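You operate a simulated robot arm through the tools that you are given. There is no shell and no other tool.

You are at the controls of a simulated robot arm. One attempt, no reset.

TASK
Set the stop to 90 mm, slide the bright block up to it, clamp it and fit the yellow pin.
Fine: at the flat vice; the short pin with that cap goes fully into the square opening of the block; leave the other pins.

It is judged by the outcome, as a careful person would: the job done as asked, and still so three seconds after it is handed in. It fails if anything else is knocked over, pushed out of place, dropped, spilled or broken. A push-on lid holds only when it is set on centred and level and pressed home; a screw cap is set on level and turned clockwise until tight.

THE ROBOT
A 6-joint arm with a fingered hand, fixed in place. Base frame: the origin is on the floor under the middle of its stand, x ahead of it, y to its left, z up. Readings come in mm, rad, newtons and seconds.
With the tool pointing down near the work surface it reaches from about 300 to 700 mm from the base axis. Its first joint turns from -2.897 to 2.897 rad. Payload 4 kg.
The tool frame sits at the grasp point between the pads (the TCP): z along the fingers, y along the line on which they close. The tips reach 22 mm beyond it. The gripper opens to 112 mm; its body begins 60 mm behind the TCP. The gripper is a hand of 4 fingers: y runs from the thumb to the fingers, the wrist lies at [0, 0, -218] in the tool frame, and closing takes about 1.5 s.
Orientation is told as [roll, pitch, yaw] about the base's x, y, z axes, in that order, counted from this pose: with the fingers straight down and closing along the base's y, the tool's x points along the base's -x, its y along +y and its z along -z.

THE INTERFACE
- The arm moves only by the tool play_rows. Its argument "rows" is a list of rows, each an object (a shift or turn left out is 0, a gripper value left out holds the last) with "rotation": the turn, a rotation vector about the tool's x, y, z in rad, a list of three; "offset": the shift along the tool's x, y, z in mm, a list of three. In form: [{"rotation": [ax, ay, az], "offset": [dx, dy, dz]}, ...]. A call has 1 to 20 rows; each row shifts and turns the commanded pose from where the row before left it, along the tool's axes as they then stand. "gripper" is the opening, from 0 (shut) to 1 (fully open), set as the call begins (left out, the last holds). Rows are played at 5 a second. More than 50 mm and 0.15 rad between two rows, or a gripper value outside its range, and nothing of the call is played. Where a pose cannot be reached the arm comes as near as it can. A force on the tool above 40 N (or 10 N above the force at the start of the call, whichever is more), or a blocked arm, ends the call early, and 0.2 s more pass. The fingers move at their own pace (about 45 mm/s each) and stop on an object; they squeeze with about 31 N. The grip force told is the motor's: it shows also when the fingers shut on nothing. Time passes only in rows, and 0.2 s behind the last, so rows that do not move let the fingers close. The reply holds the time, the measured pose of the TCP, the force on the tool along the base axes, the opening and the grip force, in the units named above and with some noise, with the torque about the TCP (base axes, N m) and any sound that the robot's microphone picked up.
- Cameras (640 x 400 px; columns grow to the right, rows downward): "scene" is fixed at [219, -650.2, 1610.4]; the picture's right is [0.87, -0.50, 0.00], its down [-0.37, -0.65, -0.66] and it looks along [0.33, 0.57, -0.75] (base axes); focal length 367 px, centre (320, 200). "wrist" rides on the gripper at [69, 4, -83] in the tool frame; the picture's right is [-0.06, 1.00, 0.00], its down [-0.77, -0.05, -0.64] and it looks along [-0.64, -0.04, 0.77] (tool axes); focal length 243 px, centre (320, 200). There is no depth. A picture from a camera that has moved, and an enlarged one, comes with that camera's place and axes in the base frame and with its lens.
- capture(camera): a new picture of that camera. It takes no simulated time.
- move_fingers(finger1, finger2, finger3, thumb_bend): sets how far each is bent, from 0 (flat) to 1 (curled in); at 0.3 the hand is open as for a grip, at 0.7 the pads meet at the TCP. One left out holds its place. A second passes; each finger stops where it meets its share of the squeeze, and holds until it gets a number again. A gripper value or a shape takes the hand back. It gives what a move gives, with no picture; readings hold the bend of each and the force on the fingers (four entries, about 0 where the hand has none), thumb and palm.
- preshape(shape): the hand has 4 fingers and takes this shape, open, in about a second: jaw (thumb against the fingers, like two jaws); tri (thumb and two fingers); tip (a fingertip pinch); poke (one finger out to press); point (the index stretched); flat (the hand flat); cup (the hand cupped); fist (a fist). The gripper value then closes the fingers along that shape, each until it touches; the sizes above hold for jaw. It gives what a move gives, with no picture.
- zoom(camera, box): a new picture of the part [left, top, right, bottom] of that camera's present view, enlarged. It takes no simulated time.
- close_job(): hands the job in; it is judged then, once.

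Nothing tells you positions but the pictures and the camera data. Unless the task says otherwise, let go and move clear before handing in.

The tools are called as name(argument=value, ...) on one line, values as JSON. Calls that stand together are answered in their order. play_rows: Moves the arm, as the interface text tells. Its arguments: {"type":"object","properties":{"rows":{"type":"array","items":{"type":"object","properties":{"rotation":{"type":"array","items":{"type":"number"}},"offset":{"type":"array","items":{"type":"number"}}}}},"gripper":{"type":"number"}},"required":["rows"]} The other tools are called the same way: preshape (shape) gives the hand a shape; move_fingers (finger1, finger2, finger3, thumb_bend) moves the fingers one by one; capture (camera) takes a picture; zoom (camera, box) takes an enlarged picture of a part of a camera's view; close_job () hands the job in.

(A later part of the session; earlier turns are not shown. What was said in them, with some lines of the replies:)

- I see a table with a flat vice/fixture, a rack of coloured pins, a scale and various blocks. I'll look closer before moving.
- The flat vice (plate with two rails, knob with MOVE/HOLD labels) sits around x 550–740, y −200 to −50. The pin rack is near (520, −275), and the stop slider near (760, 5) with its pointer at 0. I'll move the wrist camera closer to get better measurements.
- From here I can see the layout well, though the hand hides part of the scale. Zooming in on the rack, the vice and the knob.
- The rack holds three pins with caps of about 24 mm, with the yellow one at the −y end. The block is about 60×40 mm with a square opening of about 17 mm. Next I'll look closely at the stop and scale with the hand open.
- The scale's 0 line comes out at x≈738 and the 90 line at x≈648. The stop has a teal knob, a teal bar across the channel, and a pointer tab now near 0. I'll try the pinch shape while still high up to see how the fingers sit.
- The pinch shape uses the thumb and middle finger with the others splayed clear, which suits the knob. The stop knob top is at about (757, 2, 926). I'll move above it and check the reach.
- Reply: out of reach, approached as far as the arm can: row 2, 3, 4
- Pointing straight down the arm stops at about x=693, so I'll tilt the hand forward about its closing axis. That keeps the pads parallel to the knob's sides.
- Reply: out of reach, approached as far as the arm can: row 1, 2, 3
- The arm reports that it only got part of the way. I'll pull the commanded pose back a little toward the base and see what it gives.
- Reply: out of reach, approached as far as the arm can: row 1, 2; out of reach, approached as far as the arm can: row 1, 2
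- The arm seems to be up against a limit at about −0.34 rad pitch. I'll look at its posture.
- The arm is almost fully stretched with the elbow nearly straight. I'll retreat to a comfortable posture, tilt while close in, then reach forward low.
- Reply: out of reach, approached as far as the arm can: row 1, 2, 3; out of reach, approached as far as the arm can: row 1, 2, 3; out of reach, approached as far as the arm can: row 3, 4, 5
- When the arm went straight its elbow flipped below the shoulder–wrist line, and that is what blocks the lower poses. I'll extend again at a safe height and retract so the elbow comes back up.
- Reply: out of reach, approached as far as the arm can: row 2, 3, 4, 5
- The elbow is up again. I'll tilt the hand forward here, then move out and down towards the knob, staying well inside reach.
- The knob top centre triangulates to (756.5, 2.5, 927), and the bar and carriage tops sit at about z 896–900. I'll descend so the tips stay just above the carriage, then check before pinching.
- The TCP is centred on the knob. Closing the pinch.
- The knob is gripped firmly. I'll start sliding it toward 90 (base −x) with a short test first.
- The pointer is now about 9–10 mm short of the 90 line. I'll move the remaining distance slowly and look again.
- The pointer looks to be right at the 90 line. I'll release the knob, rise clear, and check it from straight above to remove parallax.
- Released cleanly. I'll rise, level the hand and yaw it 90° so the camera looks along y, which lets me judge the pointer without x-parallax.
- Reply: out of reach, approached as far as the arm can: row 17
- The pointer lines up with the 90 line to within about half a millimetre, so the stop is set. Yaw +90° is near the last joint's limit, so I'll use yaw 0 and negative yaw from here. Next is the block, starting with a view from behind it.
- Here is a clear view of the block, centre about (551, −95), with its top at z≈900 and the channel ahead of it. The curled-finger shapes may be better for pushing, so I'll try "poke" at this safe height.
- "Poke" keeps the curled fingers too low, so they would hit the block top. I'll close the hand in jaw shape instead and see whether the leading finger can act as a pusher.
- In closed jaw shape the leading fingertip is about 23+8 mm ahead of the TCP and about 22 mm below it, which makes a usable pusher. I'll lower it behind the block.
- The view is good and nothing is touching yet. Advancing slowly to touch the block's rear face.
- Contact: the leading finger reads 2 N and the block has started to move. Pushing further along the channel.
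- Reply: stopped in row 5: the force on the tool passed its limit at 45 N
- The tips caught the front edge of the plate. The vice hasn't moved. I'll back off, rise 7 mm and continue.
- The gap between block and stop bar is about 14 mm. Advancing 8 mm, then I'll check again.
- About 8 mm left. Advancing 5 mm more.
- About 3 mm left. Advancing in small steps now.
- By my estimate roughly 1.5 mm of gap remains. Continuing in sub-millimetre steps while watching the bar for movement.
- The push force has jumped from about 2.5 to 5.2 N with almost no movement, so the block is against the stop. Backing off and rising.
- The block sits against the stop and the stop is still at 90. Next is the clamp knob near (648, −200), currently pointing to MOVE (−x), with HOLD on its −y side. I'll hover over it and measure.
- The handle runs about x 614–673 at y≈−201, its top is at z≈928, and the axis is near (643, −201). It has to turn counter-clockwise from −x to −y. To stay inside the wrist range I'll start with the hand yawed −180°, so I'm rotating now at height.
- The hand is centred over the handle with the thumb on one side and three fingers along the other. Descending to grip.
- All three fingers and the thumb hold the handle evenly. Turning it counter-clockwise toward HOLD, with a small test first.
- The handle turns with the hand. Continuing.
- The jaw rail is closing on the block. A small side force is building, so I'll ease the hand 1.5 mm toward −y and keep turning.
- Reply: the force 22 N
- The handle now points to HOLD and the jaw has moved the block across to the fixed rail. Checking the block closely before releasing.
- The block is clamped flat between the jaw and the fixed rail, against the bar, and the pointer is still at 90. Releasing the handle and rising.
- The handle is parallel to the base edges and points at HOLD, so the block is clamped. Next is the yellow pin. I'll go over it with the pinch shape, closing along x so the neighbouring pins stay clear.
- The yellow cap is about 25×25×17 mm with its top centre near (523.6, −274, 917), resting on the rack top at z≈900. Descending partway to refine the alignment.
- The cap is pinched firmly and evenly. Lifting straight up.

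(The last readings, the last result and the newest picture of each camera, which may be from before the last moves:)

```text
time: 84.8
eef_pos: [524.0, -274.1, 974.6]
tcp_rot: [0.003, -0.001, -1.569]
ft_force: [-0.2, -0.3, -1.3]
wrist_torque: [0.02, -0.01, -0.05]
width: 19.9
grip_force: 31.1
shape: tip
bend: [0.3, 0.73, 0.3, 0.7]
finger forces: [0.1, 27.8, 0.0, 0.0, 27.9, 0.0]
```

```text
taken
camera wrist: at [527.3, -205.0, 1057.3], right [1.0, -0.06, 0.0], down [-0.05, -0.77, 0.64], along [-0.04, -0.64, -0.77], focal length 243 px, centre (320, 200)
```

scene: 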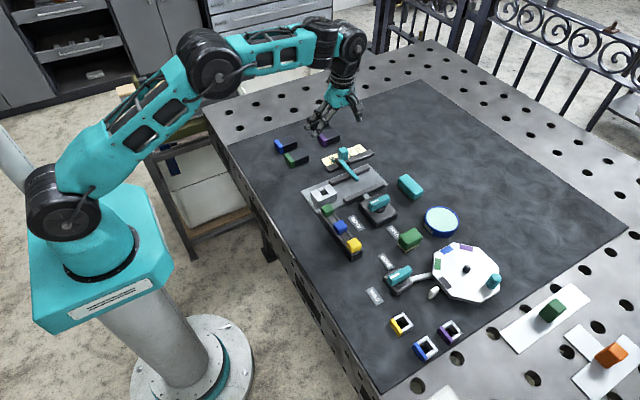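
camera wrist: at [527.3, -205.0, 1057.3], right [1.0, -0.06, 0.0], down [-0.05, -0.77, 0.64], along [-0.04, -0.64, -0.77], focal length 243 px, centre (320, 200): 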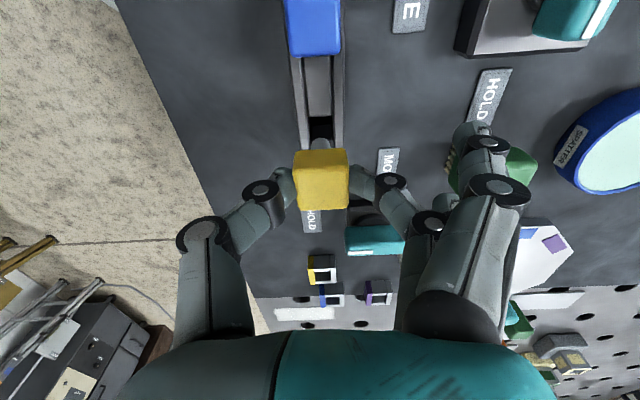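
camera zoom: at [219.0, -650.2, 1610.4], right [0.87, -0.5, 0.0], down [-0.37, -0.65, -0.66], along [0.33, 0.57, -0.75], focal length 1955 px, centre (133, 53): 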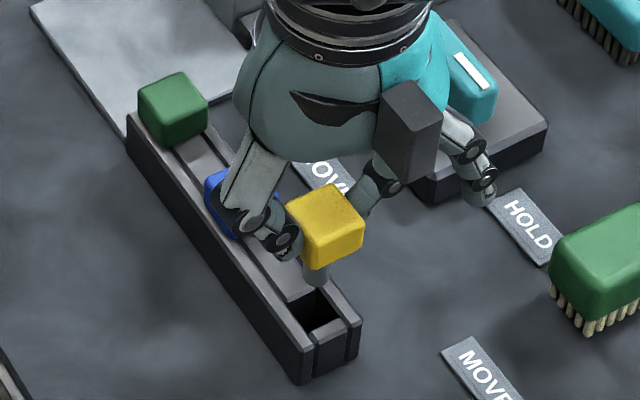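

The pin came out of the rack cleanly. I'll look at the shaft and check whether it hangs straight.

zoom(camera="scene", box=[340, 210, 372, 234])

zoom(camera="wrist", box=[260, 90, 390, 220])

```text
16.00 times, centred on (356, 222) of scene
camera zoom: at [219.0, -650.2, 1610.4], right [0.87, -0.5, 0.0], down [-0.37, -0.65, -0.66], along [0.33, 0.57, -0.75], focal length 5865 px, centre (-256, -152)
```

zoom: 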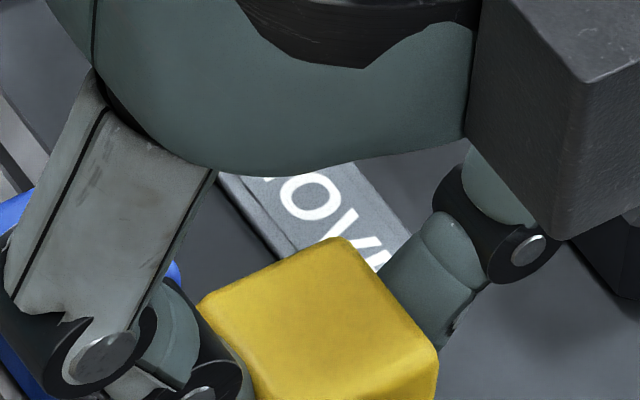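

```text
3.08 times, centred on (325, 155) of wrist
camera zoom: at [527.3, -205.0, 1057.3], right [1.0, -0.06, 0.0], down [-0.05, -0.77, 0.64], along [-0.04, -0.64, -0.77], focal length 746 px, centre (305, 338)
```

zoom: 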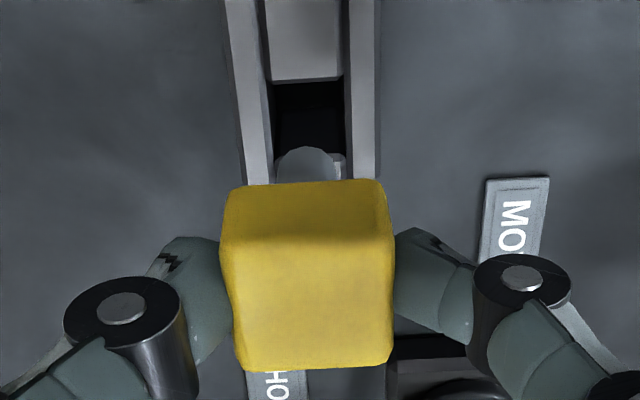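

zoom(camera="scene", box=[345, 218, 377, 242])

zoom(camera="scene", box=[345, 228, 377, 252])

```text
16.00 times, centred on (361, 230) of scene
camera zoom: at [219.0, -650.2, 1610.4], right [0.87, -0.5, 0.0], down [-0.37, -0.65, -0.66], along [0.33, 0.57, -0.75], focal length 5865 px, centre (-336, -280)
```

zoom: 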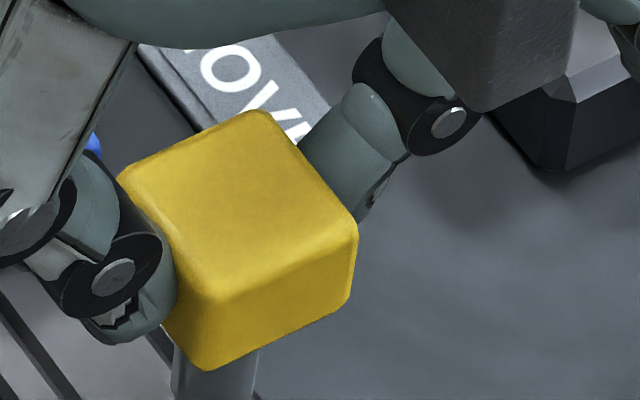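

```text
16.00 times, centred on (361, 240) of scene
camera zoom: at [219.0, -650.2, 1610.4], right [0.87, -0.5, 0.0], down [-0.37, -0.65, -0.66], along [0.33, 0.57, -0.75], focal length 5865 px, centre (-336, -440)
```

zoom: 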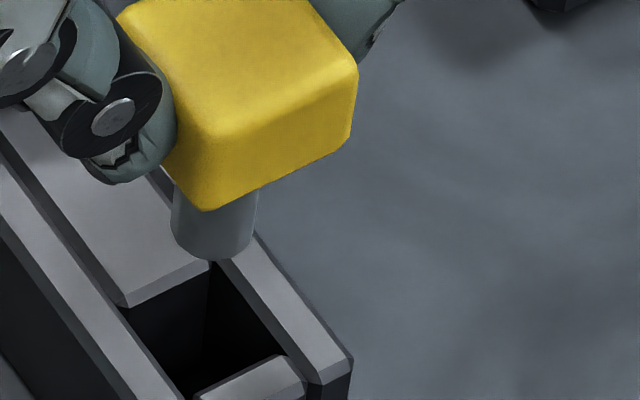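

The pin is a round shaft about 12 mm across and 26 mm long, hanging straight, so it should fit the 17 mm opening easily. I'll raise it and carry it toward the block, stopping short to measure the opening.

play_rows(rows=[{"offset": [0, 0, -15]}, {"offset": [0, 0, -15]}, {"offset": [20, 13, 0]}, {"offset": [24, 16, 0]}, {"offset": [24, 16, 0]}, {"offset": [24, 16, 0]}, {"offset": [24, 16, 0]}, {"offset": [20, 13, 0]}, {"offset": [4, 3, 0]}, {"offset": [0, 0, 0]}])

capture(camera="wrist")

zoom(camera="wrist", box=[240, 0, 420, 130])

zoom(camera="scene", box=[320, 130, 420, 210])

```text
time: 87.0
eef_pos: [617.5, -132.2, 1002.5]
tcp_rot: [0.004, 0.0, -1.571]
ft_force: [1.0, 1.1, -1.7]
wrist_torque: [0.01, 0.02, 0.0]
width: 19.6
grip_force: 30.6
shape: tip
bend: [0.3, 0.73, 0.3, 0.7]
finger forces: [0.0, 27.9, 0.1, 0.0, 28.0, 0.0]
```

```text
taken
camera wrist: at [620.0, -62.9, 1085.8], right [1.0, -0.06, 0.0], down [-0.05, -0.77, 0.64], along [-0.04, -0.64, -0.77], focal length 243 px, centre (320, 200)
```

wrist: 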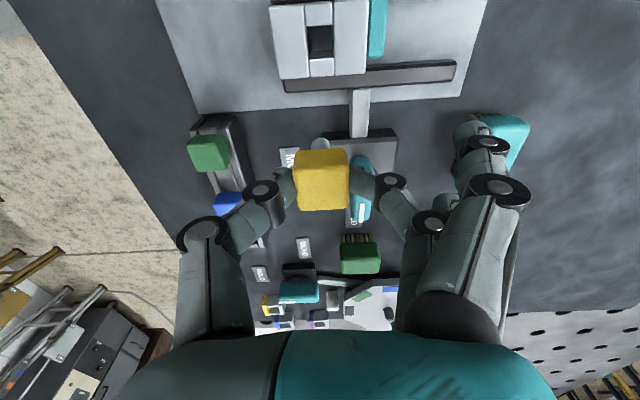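

```text
3.08 times, centred on (330, 65) of wrist
camera zoom: at [620.0, -62.9, 1085.8], right [1.0, -0.06, 0.0], down [-0.05, -0.77, 0.64], along [-0.04, -0.64, -0.77], focal length 746 px, centre (289, 615)
```

zoom: 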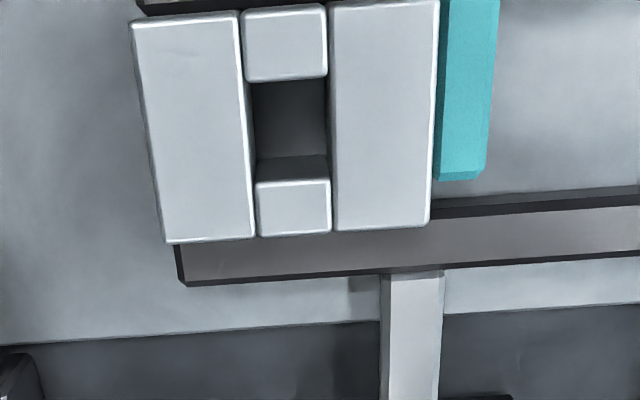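

```text
5.00 times, centred on (370, 170) of scene
camera zoom: at [219.0, -650.2, 1610.4], right [0.87, -0.5, 0.0], down [-0.37, -0.65, -0.66], along [0.33, 0.57, -0.75], focal length 1833 px, centre (70, 350)
```

zoom: 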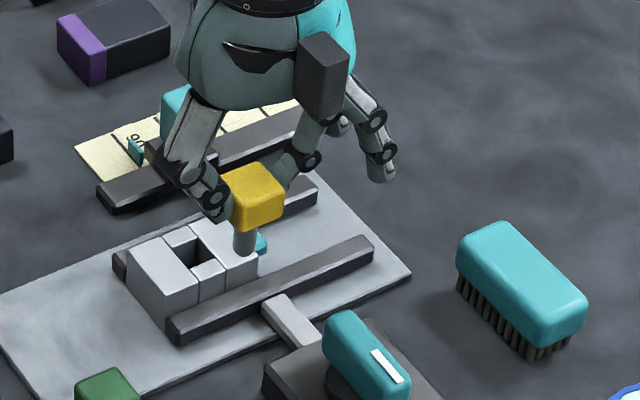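

The block is clamped and still touching the bar. The opening centre works out at about (618.7, −85.7). Now I'll check exactly where the shaft bottom sits relative to the camera.

zoom(camera="wrist", box=[270, 120, 370, 220])

```text
4.00 times, centred on (320, 170) of wrist
camera zoom: at [620.0, -62.9, 1085.8], right [1.0, -0.06, 0.0], down [-0.05, -0.77, 0.64], along [-0.04, -0.64, -0.77], focal length 970 px, centre (320, 320)
```

zoom: 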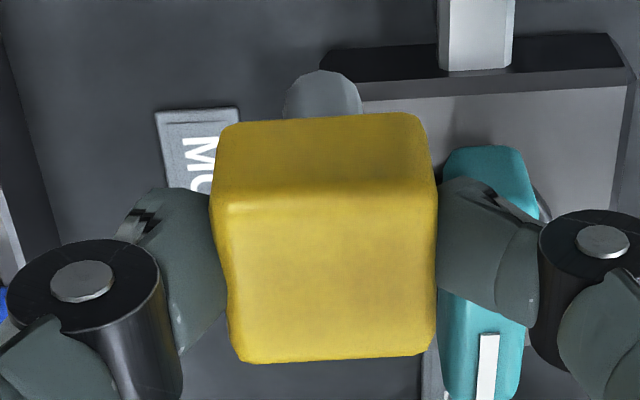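

From the same image I get a needed shift of about +2.2 mm in x and +47.3 mm in y. Moving over the hole and lowering partway.

play_rows(rows=[{"offset": [16, 0.8, 0]}, {"offset": [16, 0.7, 0]}, {"offset": [15.3, 0.7, 0]}, {"offset": [0, 0, 12]}, {"offset": [0, 0, 12]}, {"offset": [0, 0, 10]}, {"offset": [0, 0, 0]}, {"offset": [0, 0, 0]}])

zoom(camera="wrist", box=[250, 60, 400, 220])

zoom(camera="scene", box=[335, 155, 375, 185])

```text
time: 88.8
eef_pos: [619.2, -86.2, 970.3]
tcp_rot: [0.004, -0.001, -1.57]
ft_force: [0.6, -0.4, -1.3]
wrist_torque: [0.0, 0.01, 0.0]
width: 20.1
grip_force: 30.8
shape: tip
bend: [0.3, 0.73, 0.3, 0.7]
finger forces: [0.0, 27.9, 0.0, 0.1, 27.9, 0.1]
```

```text
2.50 times, centred on (325, 140) of wrist
camera zoom: at [622.5, -17.0, 1053.3], right [1.0, -0.06, 0.0], down [-0.05, -0.77, 0.64], along [-0.04, -0.64, -0.77], focal length 606 px, centre (308, 350)
```

zoom: 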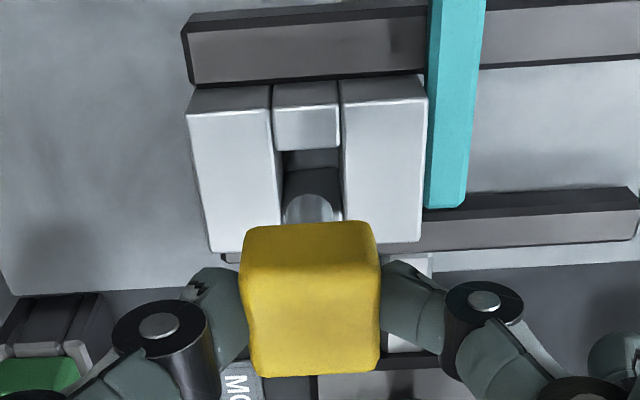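

```text
13.33 times, centred on (355, 170) of scene
camera zoom: at [219.0, -650.2, 1610.4], right [0.87, -0.5, 0.0], down [-0.37, -0.65, -0.66], along [0.33, 0.57, -0.75], focal length 4888 px, centre (-147, 600)
```

zoom: 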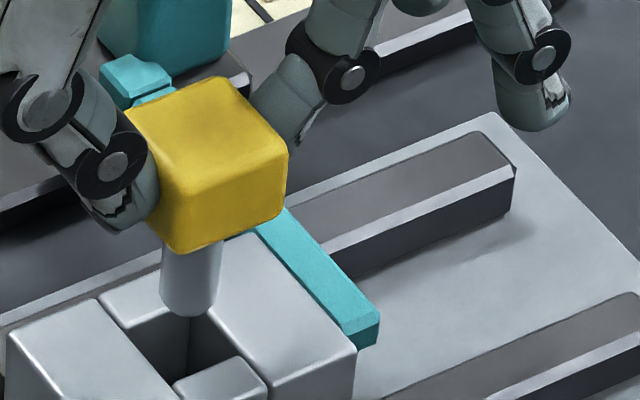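

The shaft and the opening are aligned to within about half a millimetre. Lowering the pin in.

play_rows(rows=[{"offset": [0, 0, 8]}, {"offset": [0, 0, 8]}, {"offset": [0, 0, 8]}, {"offset": [0, 0, 6]}, {"offset": [0, 0, 5]}, {"offset": [0, 0, 0]}])

zoom(camera="scene", box=[335, 155, 375, 185])

zoom(camera="wrist", box=[250, 80, 400, 220])

```text
time: 90.2
eef_pos: [620.2, -85.1, 935.7]
tcp_rot: [0.005, 0.001, -1.571]
ft_force: [-0.3, -0.1, -1.7]
wrist_torque: [0.03, 0.04, 0.0]
width: 19.8
grip_force: 31.4
shape: tip
bend: [0.3, 0.73, 0.3, 0.7]
finger forces: [0.1, 27.9, 0.0, 0.0, 27.9, 0.1]
```

```text
13.33 times, centred on (355, 170) of scene
camera zoom: at [219.0, -650.2, 1610.4], right [0.87, -0.5, 0.0], down [-0.37, -0.65, -0.66], along [0.33, 0.57, -0.75], focal length 4888 px, centre (-147, 600)
```

zoom: 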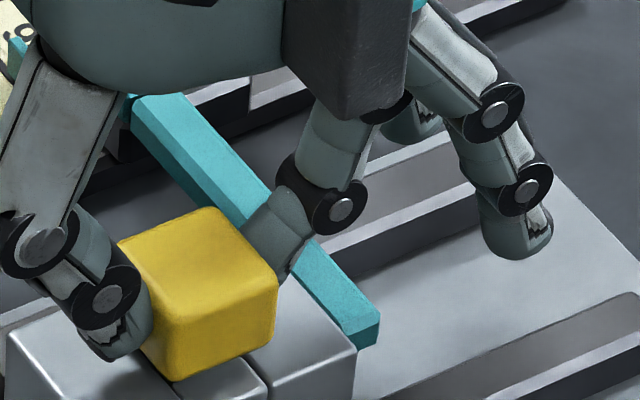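

```text
2.86 times, centred on (325, 150) of wrist
camera zoom: at [622.9, -17.2, 1017.9], right [1.0, -0.06, 0.0], down [-0.05, -0.77, 0.64], along [-0.04, -0.64, -0.77], focal length 693 px, centre (306, 343)
```

zoom: 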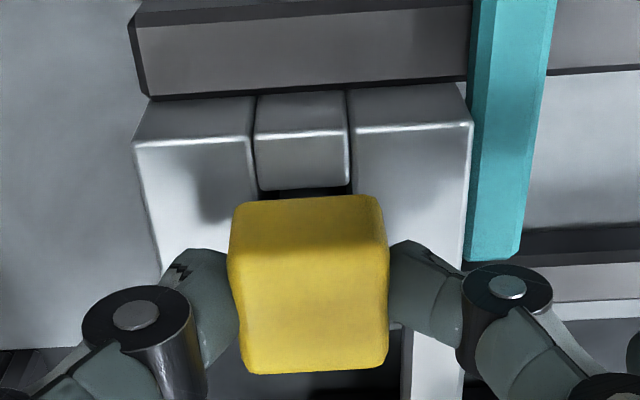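

No contact yet and the shaft is going in cleanly. Continuing in small steps until the cap seats.

play_rows(rows=[{"offset": [0, 0, 2]}, {"offset": [0, 0, 2]}, {"offset": [0, 0, 2]}, {"offset": [0, 0, 1.5]}, {"offset": [0, 0, 0]}])

zoom(camera="scene", box=[335, 160, 375, 190])

```text
time: 91.4
eef_pos: [619.8, -85.4, 927.7]
tcp_rot: [0.005, 0.0, -1.571]
ft_force: [-5.0, 3.1, 12.8]
wrist_torque: [0.03, 0.08, -0.02]
width: 20.0
grip_force: 30.8
shape: tip
bend: [0.3, 0.73, 0.3, 0.7]
finger forces: [0.1, 29.6, 0.0, 0.0, 33.5, 0.0]
```

```text
13.33 times, centred on (355, 175) of scene
camera zoom: at [219.0, -650.2, 1610.4], right [0.87, -0.5, 0.0], down [-0.37, -0.65, -0.66], along [0.33, 0.57, -0.75], focal length 4888 px, centre (-147, 533)
```

zoom: 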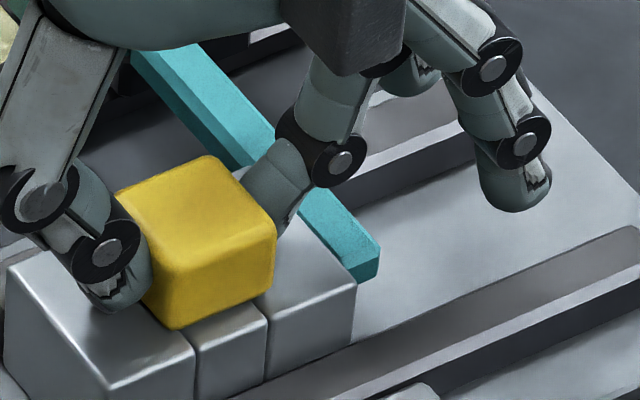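

zoom(camera="scene", box=[338, 172, 364, 192])

zoom(camera="wrist", box=[260, 90, 390, 220])

```text
16.00 times, centred on (351, 182) of scene
camera zoom: at [219.0, -650.2, 1610.4], right [0.87, -0.5, 0.0], down [-0.37, -0.65, -0.66], along [0.33, 0.57, -0.75], focal length 5865 px, centre (-176, 488)
```

zoom: 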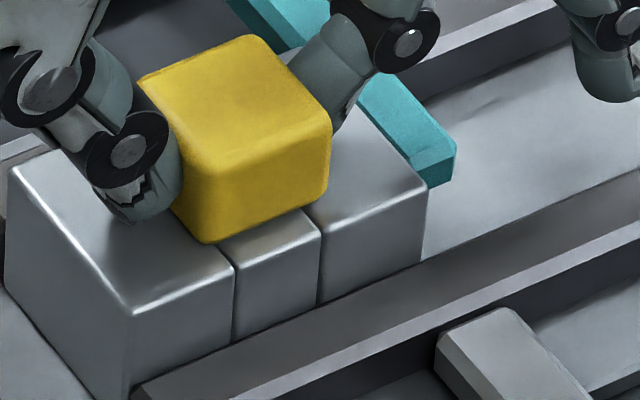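

```text
3.08 times, centred on (325, 155) of wrist
camera zoom: at [623.0, -17.2, 1012.2], right [1.0, -0.06, 0.0], down [-0.05, -0.77, 0.64], along [-0.04, -0.64, -0.77], focal length 746 px, centre (305, 338)
```

zoom: 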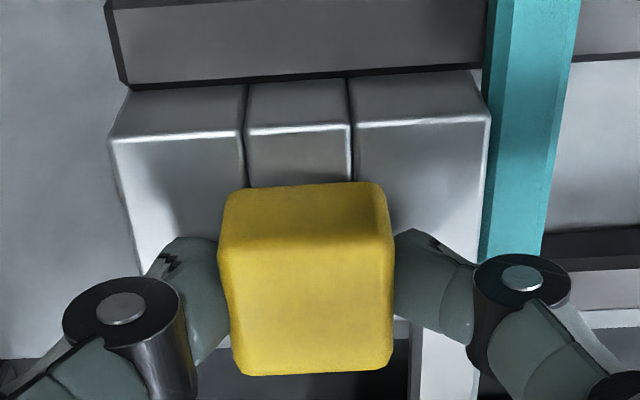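

The contact force is about 13 N and the cap looks seated on the block. I'll relax 1 mm and release slowly.

play_rows(rows=[{"offset": [0, 0, -0.8]}, {"offset": [0, 0, 0]}])

play_rows(rows=[{"offset": [0, 0, 0]}, {"offset": [0, 0, 0]}, {"offset": [0, 0, 0]}, {"offset": [0, 0, 0]}], gripper=0.45)

zoom(camera="scene", box=[338, 168, 370, 192])

capture(camera="wrist")

```text
time: 92.0
eef_pos: [619.6, -86.7, 928.3]
tcp_rot: [0.005, 0.0, -1.57]
ft_force: [-3.5, 2.9, 9.5]
wrist_torque: [0.02, 0.05, 0.02]
width: 20.2
grip_force: 31.2
shape: tip
bend: [0.3, 0.73, 0.3, 0.7]
finger forces: [0.0, 29.7, 0.1, 0.0, 32.8, 0.1]
```

```text
time: 93.0
eef_pos: [620.7, -85.6, 929.2]
tcp_rot: [0.005, 0.0, -1.571]
ft_force: [1.0, 0.2, 0.0]
wrist_torque: [0.0, -0.01, -0.01]
width: 49.5
grip_force: 0.1
shape: tip
bend: [0.03, 0.73, 0.03, 0.7]
finger forces: [0.1, 0.0, 0.1, 0.1, 0.0, 0.0]
```

```text
16.00 times, centred on (354, 180) of scene
camera zoom: at [219.0, -650.2, 1610.4], right [0.87, -0.5, 0.0], down [-0.37, -0.65, -0.66], along [0.33, 0.57, -0.75], focal length 5865 px, centre (-224, 520)
```

zoom: 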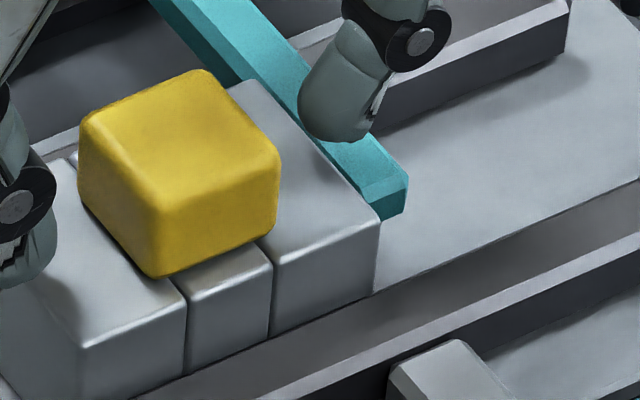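

```text
taken
camera wrist: at [623.3, -17.3, 1012.2], right [1.0, -0.06, 0.0], down [-0.05, -0.77, 0.64], along [-0.04, -0.64, -0.77], focal length 243 px, centre (320, 200)
```

wrist: 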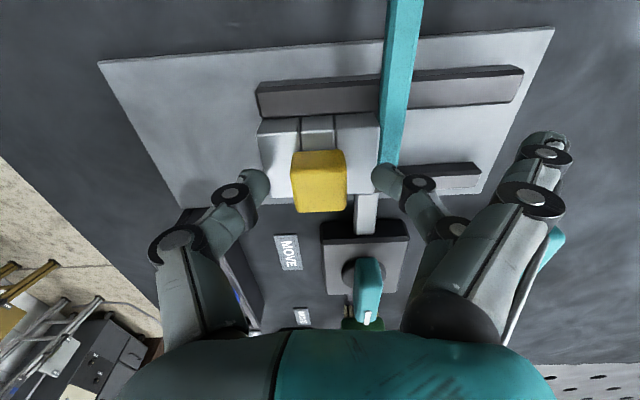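

Released, and the cap sits on the block. Raising the hand straight up to inspect.

play_rows(rows=[{"offset": [0, 0, -10]}, {"offset": [0, 0, -20]}, {"offset": [0, 0, -25]}, {"offset": [0, 0, -25]}, {"offset": [0, 0, 0]}], gripper=0.7)

zoom(camera="scene", box=[338, 160, 370, 192])

zoom(camera="wrist", box=[240, 40, 400, 200])

zoom(camera="scene", box=[300, 130, 420, 230])

```text
time: 94.2
eef_pos: [619.7, -87.1, 1008.8]
tcp_rot: [0.003, -0.001, -1.571]
ft_force: [0.0, -0.6, -0.6]
wrist_torque: [0.02, -0.01, 0.0]
width: 77.9
grip_force: 0.1
shape: tip
bend: [0.03, 0.67, 0.03, 0.64]
finger forces: [0.0, 0.0, 0.0, 0.1, 0.0, 0.0]
```

```text
12.50 times, centred on (354, 176) of scene
camera zoom: at [219.0, -650.2, 1610.4], right [0.87, -0.5, 0.0], down [-0.37, -0.65, -0.66], along [0.33, 0.57, -0.75], focal length 4582 px, centre (-105, 500)
```

zoom: 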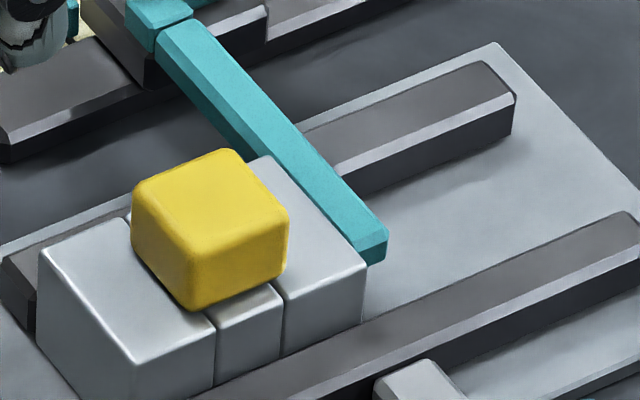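

```text
2.50 times, centred on (320, 120) of wrist
camera zoom: at [622.9, -17.7, 1091.6], right [1.0, -0.06, 0.0], down [-0.05, -0.77, 0.64], along [-0.04, -0.64, -0.77], focal length 606 px, centre (320, 400)
```

zoom: 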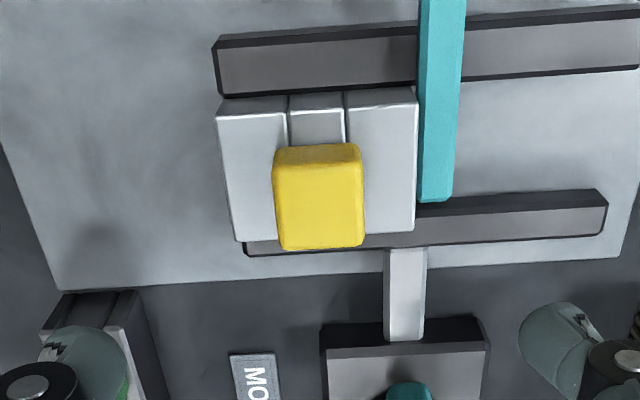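

```text
4.00 times, centred on (360, 180) of scene
camera zoom: at [219.0, -650.2, 1610.4], right [0.87, -0.5, 0.0], down [-0.37, -0.65, -0.66], along [0.33, 0.57, -0.75], focal length 1466 px, centre (160, 280)
```

zoom: 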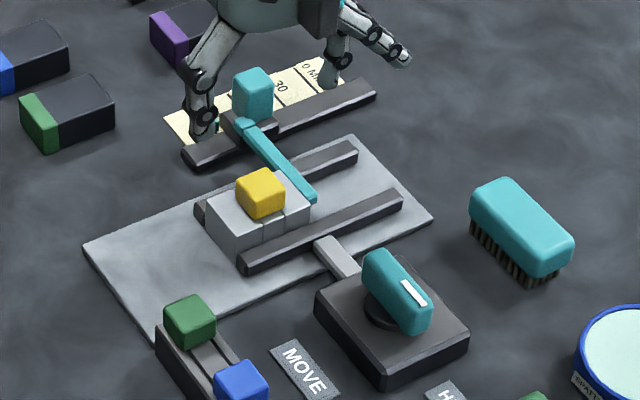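

Everything looks right from here. To be sure the cap has no gap under it, I'll take a low-angle look from the −x side in free space.

play_rows(rows=[{"rotation": [0, 0, -0.1428]}, {"rotation": [0, 0, -0.1428]}, {"rotation": [0, 0, -0.1428]}, {"rotation": [0, 0, -0.1428]}, {"rotation": [0, 0, -0.1428]}, {"rotation": [0, 0, -0.1428]}, {"rotation": [0, 0, -0.1428]}, {"rotation": [0, 0, -0.1428]}, {"rotation": [0, 0, -0.1428]}, {"rotation": [0, 0, -0.1428]}, {"rotation": [0, 0, -0.1428]}, {"rotation": [0, -0.14, 0]}, {"rotation": [0, -0.14, 0]}, {"rotation": [0, -0.14, 0]}, {"offset": [22.8, 0, -10.2]}, {"offset": [22.8, 0, -10.2]}, {"offset": [22.8, 0, -10.2]}, {"offset": [0, 0, 0]}], gripper=1.0)

play_rows(rows=[{"offset": [8, 0, 18]}, {"offset": [8, 0, 18]}, {"offset": [8, 0, 18]}, {"offset": [8, 0, 18]}, {"offset": [0, 0, 0]}])

capture(camera="wrist")

```text
time: 98.0
eef_pos: [544.1, -84.9, 1009.8]
tcp_rot: [0.001, -0.424, -0.002]
ft_force: [0.7, 0.2, 0.2]
wrist_torque: [-0.01, 0.02, -0.03]
width: 111.9
grip_force: 0.0
shape: tip
bend: [0.03, 0.3, 0.03, 0.3]
finger forces: [0.1, 0.0, 0.0, 0.0, 0.0, 0.0]
```

```text
time: 99.2
eef_pos: [545.6, -84.5, 930.9]
tcp_rot: [0.001, -0.423, -0.002]
ft_force: [0.2, 0.3, -0.3]
wrist_torque: [0.01, -0.03, 0.03]
width: 112.1
grip_force: 0.1
shape: tip
bend: [0.03, 0.3, 0.03, 0.3]
finger forces: [0.1, 0.0, 0.1, 0.0, 0.1, 0.1]
```

```text
taken
camera wrist: at [446.2, -81.2, 978.0], right [0.06, 1.0, 0.03], down [0.43, -0.05, 0.9], along [0.9, -0.04, -0.44], focal length 243 px, centre (320, 200)
```

wrist: 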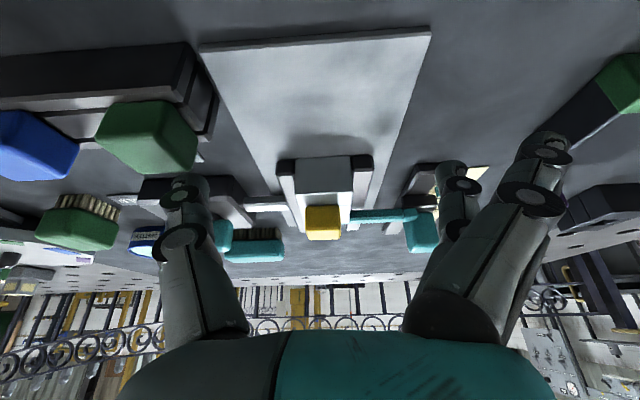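

zoom(camera="wrist", box=[270, 140, 380, 250])

zoom(camera="wrist", box=[300, 180, 350, 245])

zoom(camera="scene", box=[325, 140, 375, 180])

```text
3.64 times, centred on (325, 195) of wrist
camera zoom: at [446.2, -81.2, 978.0], right [0.06, 1.0, 0.03], down [0.43, -0.05, 0.9], along [0.9, -0.04, -0.44], focal length 882 px, centre (302, 218)
```

zoom: 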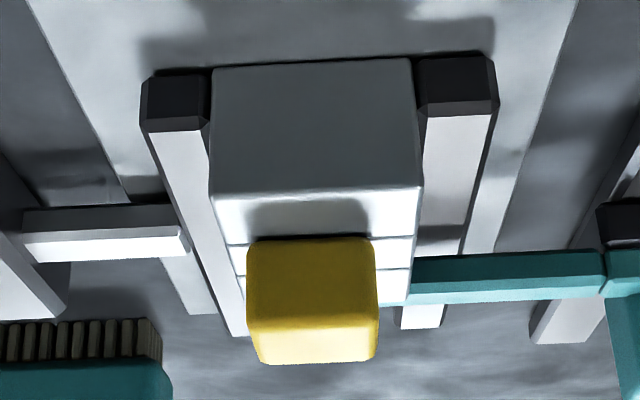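

```text
6.15 times, centred on (325, 212) of wrist
camera zoom: at [446.2, -81.2, 978.0], right [0.06, 1.0, 0.03], down [0.43, -0.05, 0.9], along [0.9, -0.04, -0.44], focal length 1493 px, centre (289, 123)
```

zoom: 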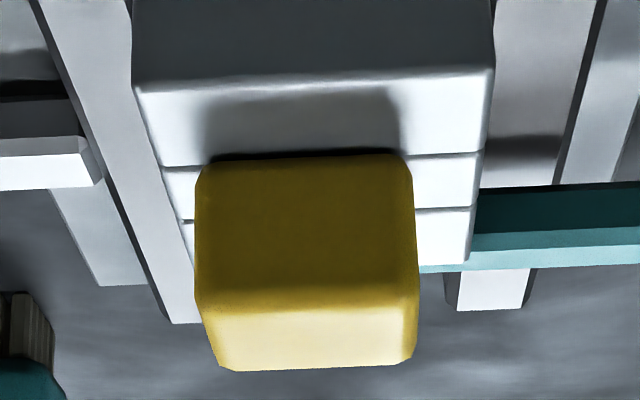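

```text
10.00 times, centred on (350, 160) of scene
camera zoom: at [219.0, -650.2, 1610.4], right [0.87, -0.5, 0.0], down [-0.37, -0.65, -0.66], along [0.33, 0.57, -0.75], focal length 3666 px, centre (20, 600)
```

zoom: 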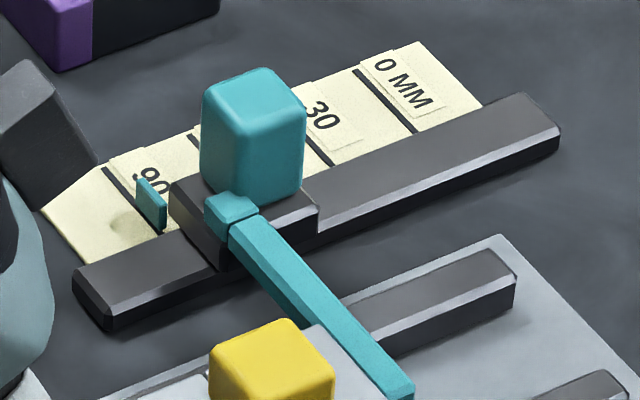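

The low view shows the cap flush on the block with no shaft visible, the block held between both rails, the bar touching it and the pointer at 90. I'll move clear and take a final overview.

play_rows(rows=[{"offset": [-8, 0, -30]}, {"offset": [-8, 0, -35]}, {"offset": [0, 0, -40]}, {"rotation": [0, 0.14, 0]}, {"rotation": [0, 0.14, 0]}, {"rotation": [0, 0.14, 0]}, {"offset": [40, 0, -30]}, {"offset": [40, 0, -30]}, {"offset": [30, 0, 0]}, {"offset": [0, 0, 0]}])

capture(camera="scene")

zoom(camera="scene", box=[270, 110, 430, 260])

zoom(camera="scene", box=[335, 155, 375, 190])

```text
time: 101.4
eef_pos: [406.9, -86.1, 1093.4]
tcp_rot: [-0.001, -0.003, -0.001]
ft_force: [-0.6, -0.1, -0.2]
wrist_torque: [0.0, -0.03, -0.04]
width: 111.8
grip_force: 0.0
shape: tip
bend: [0.03, 0.3, 0.03, 0.3]
finger forces: [0.1, 0.0, 0.1, 0.0, 0.1, 0.0]
```

```text
taken
```

scene: 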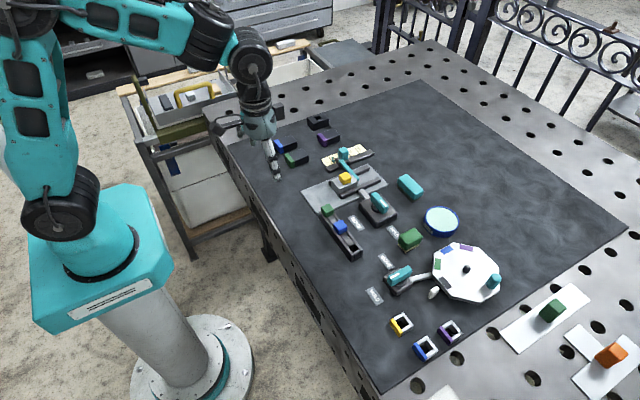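

```text
2.67 times, centred on (350, 185) of scene
camera zoom: at [219.0, -650.2, 1610.4], right [0.87, -0.5, 0.0], down [-0.37, -0.65, -0.66], along [0.33, 0.57, -0.75], focal length 978 px, centre (240, 240)
```

zoom: 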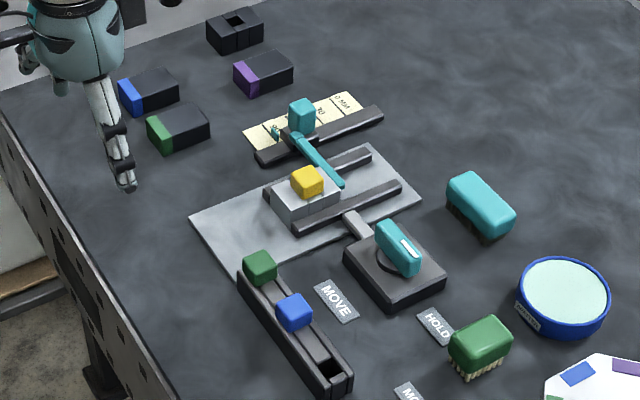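

```text
11.43 times, centred on (355, 172) of scene
camera zoom: at [219.0, -650.2, 1610.4], right [0.87, -0.5, 0.0], down [-0.37, -0.65, -0.66], along [0.33, 0.57, -0.75], focal length 4190 px, centre (-80, 514)
```

zoom: 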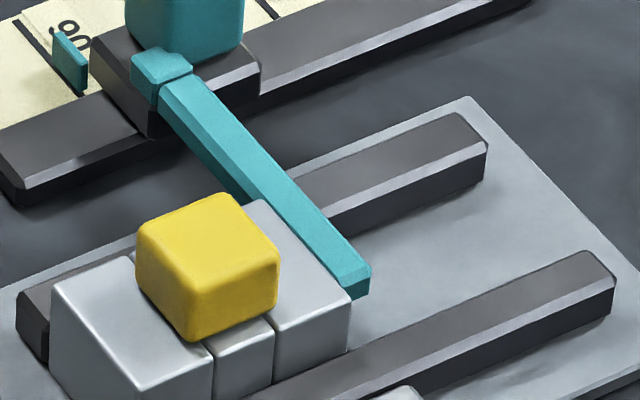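

The stop is at 90, the bright block is against the bar and clamped on HOLD, and the yellow pin is seated in its opening. The other pins and items are where they were and the hand is clear, so I'm handing in.

close_job()

```text
The job is handed in.
```

The job is done and handed in, but I haven't seen a verdict. This is how things stood in the last pictures:

- **Stop:** the pointer is on the 90 mm line, to within about half a millimetre as far as I could judge from the pictures.
- **Block:** the bright block is against the stop bar and clamped between the rails, with the knob turned to HOLD.
- **Yellow pin:** it is fully in the square opening, with its cap flat on top of the block and no gap showing in a low-angle view.
- **Other items:** the green and blue pins are still in the rack. I saw nothing else moved or knocked over.

One thing went wrong on the way: while sliding the block, the fingertips caught the front edge of the vice plate, with about 45 N of force. I backed off and carried on a little higher. The vice had not moved.
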